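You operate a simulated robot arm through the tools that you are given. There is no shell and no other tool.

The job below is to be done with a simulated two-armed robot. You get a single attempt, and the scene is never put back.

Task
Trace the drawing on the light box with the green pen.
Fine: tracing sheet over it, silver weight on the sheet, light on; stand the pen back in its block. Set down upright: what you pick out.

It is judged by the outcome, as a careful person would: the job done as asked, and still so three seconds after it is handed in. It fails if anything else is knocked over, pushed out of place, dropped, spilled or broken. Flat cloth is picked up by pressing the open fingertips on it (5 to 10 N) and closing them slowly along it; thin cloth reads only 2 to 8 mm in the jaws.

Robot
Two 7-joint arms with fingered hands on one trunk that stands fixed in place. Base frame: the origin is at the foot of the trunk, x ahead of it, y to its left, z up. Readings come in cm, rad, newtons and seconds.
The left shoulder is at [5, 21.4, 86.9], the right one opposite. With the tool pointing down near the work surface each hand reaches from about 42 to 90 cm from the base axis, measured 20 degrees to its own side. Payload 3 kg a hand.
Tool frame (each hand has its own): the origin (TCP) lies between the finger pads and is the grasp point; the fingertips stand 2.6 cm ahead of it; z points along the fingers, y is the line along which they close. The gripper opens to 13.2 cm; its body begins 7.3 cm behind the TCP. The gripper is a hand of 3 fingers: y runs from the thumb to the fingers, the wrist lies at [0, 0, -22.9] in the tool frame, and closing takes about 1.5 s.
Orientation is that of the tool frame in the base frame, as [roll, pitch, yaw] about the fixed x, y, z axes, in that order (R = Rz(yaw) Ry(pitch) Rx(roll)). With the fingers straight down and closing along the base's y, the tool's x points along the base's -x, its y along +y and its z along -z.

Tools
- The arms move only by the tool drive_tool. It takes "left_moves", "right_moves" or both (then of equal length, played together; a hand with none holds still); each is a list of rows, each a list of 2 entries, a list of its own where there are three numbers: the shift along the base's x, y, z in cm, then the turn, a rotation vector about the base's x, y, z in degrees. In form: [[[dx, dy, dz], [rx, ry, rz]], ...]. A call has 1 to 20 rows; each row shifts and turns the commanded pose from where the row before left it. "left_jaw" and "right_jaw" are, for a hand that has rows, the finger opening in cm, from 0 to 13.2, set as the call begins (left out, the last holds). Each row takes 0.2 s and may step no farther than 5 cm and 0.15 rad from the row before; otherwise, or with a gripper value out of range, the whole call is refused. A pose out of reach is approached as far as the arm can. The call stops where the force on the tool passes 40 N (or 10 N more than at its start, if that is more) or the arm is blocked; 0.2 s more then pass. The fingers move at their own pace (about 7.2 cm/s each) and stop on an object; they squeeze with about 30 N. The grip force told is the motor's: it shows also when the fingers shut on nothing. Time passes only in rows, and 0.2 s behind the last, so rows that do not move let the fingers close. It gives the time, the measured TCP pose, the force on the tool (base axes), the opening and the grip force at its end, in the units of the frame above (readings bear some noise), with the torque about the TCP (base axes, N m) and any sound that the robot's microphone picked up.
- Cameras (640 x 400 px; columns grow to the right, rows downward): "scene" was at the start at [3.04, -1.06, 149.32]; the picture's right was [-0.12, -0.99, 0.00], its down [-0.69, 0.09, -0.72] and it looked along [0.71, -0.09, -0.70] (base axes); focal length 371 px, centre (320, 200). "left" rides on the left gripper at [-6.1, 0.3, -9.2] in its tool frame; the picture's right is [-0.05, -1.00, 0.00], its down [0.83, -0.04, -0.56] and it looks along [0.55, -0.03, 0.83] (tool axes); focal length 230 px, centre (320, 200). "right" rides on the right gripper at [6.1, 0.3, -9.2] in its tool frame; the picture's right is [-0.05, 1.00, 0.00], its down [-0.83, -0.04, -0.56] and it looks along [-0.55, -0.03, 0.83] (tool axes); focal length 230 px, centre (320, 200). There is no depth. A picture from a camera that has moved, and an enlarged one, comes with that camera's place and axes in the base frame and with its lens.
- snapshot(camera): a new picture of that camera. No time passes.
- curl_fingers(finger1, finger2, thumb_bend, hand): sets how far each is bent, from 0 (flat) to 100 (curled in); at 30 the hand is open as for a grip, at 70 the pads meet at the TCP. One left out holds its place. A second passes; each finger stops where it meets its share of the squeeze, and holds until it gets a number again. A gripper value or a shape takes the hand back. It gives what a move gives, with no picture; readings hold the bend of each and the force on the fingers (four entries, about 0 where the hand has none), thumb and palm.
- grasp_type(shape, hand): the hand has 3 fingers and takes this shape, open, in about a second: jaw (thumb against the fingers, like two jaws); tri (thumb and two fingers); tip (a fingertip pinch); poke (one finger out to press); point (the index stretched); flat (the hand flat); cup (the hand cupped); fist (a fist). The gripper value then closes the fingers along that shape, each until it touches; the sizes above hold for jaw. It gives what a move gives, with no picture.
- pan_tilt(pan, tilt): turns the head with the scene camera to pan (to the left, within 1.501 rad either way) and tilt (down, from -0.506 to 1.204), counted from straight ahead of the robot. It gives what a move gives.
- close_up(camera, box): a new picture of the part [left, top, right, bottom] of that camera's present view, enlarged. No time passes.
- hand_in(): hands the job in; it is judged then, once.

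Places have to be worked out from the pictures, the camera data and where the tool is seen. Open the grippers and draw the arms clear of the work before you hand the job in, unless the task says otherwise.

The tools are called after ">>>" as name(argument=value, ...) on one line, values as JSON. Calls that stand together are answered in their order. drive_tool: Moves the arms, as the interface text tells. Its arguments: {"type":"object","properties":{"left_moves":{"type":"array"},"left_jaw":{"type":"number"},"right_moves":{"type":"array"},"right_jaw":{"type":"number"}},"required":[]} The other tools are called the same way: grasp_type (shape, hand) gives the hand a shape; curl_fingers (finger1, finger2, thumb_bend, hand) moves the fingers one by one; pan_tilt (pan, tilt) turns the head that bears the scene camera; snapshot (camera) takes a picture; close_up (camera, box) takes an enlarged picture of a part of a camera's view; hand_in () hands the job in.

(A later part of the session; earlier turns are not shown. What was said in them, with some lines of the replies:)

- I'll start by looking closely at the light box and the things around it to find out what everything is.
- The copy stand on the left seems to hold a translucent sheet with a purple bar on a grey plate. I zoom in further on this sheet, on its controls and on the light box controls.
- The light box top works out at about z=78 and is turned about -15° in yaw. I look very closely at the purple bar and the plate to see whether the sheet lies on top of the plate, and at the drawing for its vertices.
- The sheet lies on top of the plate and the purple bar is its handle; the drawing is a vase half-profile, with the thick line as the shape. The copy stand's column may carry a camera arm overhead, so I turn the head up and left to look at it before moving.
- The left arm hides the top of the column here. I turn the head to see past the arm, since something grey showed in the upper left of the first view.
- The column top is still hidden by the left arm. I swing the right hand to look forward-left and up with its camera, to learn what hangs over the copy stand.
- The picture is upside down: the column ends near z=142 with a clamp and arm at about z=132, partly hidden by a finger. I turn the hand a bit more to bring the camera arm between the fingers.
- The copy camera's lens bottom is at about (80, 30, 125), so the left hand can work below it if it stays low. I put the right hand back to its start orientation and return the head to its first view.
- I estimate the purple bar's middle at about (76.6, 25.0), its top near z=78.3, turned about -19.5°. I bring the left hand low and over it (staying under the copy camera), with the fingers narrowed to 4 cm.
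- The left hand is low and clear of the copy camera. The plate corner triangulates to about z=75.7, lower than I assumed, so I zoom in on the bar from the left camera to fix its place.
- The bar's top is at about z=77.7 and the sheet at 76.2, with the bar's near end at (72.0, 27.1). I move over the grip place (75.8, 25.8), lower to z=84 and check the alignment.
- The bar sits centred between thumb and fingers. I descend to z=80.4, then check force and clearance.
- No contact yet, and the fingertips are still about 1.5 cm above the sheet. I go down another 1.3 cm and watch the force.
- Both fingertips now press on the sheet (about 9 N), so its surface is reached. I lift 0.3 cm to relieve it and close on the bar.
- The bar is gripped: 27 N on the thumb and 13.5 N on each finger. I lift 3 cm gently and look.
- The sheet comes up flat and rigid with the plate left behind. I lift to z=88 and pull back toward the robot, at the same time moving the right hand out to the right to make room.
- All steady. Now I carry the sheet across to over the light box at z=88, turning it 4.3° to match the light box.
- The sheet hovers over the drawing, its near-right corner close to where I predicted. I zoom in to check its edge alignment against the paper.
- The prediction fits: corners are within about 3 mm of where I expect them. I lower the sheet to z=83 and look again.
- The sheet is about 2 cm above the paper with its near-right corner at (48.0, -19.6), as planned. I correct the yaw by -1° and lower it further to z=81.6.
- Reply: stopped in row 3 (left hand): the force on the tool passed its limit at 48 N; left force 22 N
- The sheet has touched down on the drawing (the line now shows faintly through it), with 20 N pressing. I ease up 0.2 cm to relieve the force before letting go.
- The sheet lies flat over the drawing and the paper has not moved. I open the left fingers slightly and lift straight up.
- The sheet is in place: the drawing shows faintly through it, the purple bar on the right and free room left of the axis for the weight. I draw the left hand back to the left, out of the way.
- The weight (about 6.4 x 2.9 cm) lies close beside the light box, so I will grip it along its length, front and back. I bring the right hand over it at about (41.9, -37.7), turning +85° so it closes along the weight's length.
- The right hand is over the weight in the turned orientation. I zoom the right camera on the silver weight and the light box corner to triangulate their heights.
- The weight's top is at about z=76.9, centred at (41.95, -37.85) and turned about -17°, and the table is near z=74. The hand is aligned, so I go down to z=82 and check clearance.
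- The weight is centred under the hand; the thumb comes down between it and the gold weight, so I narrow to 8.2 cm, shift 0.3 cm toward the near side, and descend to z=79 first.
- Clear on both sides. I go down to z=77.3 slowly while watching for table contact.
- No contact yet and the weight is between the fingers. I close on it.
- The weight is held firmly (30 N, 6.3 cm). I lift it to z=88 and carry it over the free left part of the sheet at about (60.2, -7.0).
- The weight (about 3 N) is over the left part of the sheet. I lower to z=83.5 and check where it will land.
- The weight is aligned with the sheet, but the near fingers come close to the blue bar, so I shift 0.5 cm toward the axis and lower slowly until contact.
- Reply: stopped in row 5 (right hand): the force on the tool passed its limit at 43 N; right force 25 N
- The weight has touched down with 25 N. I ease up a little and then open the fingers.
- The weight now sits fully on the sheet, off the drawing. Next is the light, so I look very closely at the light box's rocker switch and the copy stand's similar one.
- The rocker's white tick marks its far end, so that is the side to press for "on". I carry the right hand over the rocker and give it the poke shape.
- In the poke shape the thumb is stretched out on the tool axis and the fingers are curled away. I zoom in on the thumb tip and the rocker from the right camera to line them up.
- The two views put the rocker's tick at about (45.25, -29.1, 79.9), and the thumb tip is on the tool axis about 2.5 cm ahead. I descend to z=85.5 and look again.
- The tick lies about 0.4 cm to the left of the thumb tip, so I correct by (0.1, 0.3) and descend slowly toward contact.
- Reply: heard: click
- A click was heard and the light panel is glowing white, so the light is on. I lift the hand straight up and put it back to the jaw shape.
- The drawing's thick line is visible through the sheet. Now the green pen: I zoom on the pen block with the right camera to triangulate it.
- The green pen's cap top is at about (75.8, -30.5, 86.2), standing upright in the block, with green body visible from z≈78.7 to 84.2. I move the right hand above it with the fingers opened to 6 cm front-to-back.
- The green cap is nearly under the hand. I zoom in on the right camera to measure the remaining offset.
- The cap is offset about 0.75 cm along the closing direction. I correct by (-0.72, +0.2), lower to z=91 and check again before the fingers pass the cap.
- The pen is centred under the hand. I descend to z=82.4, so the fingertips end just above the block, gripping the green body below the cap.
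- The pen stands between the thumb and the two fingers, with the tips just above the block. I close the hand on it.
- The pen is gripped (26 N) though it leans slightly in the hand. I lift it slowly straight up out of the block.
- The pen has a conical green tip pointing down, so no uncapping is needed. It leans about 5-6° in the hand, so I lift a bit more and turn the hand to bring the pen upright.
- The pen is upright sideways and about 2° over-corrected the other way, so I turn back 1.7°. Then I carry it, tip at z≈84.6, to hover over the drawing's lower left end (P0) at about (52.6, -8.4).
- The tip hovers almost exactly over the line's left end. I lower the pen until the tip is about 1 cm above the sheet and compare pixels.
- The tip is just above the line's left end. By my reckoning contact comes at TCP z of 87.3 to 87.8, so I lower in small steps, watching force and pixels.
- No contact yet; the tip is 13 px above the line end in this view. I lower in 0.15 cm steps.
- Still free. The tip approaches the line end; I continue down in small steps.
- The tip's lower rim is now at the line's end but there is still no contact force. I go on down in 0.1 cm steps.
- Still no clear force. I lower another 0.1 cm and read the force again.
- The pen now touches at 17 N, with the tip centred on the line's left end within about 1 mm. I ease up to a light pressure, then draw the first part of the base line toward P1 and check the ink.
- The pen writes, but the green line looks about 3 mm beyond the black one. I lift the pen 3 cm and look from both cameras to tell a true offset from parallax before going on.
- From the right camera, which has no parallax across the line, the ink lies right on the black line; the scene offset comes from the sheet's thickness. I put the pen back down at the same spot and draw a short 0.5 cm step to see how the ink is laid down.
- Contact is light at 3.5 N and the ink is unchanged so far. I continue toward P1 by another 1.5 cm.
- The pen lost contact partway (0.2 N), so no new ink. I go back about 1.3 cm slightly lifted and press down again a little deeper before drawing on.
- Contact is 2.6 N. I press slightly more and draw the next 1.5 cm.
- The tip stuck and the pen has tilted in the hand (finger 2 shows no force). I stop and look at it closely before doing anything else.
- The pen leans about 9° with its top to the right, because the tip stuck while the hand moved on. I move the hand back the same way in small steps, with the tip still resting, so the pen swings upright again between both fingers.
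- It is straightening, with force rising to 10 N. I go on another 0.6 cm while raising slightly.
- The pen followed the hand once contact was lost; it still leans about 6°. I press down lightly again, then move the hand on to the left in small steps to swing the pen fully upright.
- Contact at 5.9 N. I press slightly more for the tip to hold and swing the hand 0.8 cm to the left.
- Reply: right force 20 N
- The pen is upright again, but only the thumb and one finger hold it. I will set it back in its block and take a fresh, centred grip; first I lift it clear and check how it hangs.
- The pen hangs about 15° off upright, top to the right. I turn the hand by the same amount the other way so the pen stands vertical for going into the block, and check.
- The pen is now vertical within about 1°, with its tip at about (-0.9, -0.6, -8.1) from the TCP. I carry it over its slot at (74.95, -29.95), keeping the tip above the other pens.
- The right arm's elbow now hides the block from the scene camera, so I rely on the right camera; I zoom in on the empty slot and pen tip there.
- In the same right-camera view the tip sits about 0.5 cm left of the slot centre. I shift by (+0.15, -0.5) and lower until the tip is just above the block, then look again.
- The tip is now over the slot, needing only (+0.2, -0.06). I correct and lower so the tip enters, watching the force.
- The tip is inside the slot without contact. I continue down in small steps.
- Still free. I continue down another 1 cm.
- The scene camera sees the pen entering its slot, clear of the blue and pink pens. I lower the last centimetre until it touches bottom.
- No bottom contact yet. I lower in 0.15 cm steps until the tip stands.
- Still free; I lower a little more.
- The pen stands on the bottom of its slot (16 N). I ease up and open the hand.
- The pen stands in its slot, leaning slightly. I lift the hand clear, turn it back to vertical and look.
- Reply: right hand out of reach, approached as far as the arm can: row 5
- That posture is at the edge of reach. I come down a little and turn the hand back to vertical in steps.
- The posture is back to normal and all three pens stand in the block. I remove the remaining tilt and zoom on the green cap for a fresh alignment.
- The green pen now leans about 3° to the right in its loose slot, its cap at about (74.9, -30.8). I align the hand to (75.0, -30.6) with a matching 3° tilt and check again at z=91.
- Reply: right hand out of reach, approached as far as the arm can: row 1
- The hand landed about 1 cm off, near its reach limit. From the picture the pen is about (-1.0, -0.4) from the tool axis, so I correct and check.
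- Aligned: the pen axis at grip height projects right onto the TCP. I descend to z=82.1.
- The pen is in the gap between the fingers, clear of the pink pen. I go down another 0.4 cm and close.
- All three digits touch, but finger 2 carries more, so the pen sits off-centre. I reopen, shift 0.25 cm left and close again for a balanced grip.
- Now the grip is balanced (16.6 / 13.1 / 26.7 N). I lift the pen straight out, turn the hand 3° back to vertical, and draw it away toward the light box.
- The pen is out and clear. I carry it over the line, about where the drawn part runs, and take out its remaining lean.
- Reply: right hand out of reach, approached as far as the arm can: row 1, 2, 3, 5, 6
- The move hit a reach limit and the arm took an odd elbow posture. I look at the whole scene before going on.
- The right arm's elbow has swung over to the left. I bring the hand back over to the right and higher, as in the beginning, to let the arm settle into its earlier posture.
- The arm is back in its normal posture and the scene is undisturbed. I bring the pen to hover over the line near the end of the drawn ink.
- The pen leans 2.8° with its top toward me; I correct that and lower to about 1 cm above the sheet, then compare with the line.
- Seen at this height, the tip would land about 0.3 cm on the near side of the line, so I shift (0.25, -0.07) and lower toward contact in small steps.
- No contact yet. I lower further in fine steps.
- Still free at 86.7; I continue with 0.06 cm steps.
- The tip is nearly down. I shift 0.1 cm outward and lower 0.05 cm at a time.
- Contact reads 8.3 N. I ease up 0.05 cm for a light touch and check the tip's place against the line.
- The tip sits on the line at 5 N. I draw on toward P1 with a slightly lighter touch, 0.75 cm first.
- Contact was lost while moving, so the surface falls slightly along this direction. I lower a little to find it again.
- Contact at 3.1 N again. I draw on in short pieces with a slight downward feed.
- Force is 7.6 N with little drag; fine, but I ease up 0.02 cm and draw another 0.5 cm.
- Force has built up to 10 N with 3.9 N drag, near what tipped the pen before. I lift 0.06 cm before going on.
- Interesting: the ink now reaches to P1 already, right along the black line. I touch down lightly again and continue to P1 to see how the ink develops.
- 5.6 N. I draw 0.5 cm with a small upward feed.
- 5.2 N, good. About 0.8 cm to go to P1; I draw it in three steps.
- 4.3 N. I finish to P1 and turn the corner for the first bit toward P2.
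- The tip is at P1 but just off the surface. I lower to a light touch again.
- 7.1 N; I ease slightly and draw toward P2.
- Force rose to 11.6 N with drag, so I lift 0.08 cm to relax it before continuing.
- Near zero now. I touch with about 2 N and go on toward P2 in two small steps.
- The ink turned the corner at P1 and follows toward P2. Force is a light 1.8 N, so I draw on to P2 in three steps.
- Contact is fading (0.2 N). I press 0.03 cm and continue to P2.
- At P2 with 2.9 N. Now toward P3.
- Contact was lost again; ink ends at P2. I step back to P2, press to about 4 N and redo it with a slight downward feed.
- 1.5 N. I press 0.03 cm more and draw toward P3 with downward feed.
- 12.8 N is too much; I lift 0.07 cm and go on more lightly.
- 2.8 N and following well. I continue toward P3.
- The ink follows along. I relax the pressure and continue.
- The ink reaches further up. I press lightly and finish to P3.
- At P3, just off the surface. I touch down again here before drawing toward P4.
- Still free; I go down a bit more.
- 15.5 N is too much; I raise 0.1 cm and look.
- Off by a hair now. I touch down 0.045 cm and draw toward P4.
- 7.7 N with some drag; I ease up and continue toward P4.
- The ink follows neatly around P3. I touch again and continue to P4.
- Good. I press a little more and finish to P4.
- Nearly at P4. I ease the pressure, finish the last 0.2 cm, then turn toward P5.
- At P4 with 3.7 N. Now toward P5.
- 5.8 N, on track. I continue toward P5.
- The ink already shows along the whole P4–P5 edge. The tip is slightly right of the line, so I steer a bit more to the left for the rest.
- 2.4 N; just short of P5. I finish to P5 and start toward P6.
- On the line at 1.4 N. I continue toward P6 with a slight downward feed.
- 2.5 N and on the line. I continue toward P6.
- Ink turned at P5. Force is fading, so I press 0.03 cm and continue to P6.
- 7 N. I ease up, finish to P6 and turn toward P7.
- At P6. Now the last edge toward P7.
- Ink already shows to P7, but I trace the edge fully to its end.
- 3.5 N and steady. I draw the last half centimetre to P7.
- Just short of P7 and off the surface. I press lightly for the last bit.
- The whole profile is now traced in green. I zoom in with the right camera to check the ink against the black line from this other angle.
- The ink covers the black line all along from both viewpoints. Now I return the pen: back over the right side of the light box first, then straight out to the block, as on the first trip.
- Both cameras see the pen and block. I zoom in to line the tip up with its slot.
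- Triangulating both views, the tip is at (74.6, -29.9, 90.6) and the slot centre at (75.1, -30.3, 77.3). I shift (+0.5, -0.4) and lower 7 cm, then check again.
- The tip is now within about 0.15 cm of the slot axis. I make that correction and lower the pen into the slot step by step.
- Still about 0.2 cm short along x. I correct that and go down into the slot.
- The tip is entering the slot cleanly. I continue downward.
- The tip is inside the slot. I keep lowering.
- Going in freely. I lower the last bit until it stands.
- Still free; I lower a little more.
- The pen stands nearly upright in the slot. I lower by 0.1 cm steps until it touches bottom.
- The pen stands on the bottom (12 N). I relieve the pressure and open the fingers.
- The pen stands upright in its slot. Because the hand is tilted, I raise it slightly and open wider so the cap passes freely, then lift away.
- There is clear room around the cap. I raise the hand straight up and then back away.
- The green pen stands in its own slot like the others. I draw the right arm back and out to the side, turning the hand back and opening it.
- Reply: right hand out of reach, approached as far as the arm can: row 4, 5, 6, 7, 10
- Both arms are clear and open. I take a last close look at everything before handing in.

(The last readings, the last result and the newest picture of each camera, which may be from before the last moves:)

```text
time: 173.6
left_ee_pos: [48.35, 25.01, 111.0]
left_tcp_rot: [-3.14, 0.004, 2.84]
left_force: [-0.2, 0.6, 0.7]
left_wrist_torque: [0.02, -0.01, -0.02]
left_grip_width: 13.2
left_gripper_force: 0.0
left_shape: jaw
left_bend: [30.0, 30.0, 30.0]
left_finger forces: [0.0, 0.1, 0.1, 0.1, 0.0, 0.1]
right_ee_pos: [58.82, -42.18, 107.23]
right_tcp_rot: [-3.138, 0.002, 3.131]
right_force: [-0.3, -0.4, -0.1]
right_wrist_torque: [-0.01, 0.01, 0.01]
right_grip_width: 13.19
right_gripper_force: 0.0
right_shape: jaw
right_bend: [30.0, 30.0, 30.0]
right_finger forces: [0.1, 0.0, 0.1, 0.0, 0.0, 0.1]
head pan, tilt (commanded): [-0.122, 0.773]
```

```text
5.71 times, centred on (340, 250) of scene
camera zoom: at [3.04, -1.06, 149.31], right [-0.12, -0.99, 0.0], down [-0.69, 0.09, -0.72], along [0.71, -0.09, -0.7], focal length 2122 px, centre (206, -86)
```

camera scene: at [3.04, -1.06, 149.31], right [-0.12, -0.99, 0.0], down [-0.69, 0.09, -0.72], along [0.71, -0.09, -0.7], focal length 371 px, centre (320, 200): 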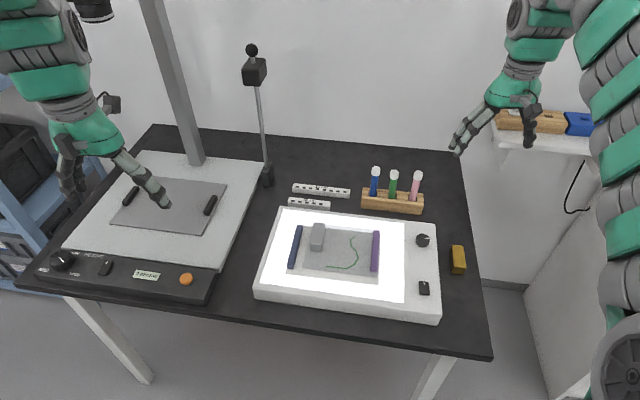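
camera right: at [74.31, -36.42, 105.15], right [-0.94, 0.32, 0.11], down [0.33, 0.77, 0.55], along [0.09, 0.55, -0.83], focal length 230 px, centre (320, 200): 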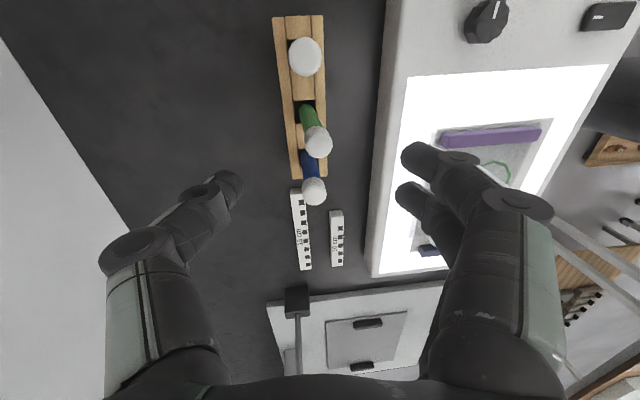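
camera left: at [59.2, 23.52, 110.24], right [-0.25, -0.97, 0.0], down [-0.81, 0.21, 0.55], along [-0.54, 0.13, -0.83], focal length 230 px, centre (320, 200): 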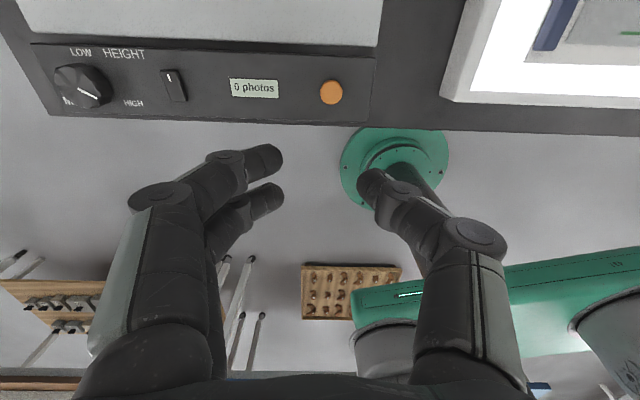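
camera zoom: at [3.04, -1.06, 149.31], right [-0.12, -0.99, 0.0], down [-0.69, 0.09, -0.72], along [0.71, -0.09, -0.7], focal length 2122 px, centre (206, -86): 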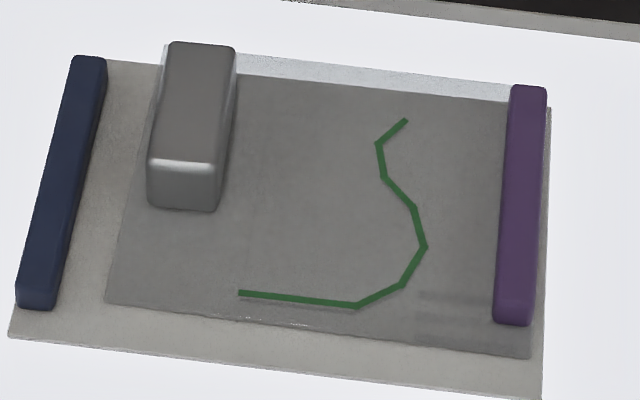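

The job looks finished: the sheet is over the drawing with the silver weight on it, the light is on, and the profile is traced in green. The green pen stands in its slot and nothing else has moved, so I hand it in.

>>> hand_in()

```text
The job is handed in.
```

The drawing is traced with the green pen and the job is handed in; the result of the judging isn't back yet.

- **Tracing:** The green line covers the drawing's thick profile along its whole length, seen from both cameras. I did not trace the thin lines (the axis and the rim line), because I took them for construction lines.
- **Sheet, weight and light:** The tracing sheet lies over the drawing and the silver weight sits on it, clear of the lines. The light box is on.
- **Pen:** The green pen stands in its own slot in the block. The slot is loose, so it leans about 4° to the left. The pen tipped in the hand partway through the tracing, so I set it back in the block, regripped it and then finished the line.
- **Everything else:** The rulers, the gold weight, the other pens and the copy stand look unmoved. Both hands are open and clear of the work.
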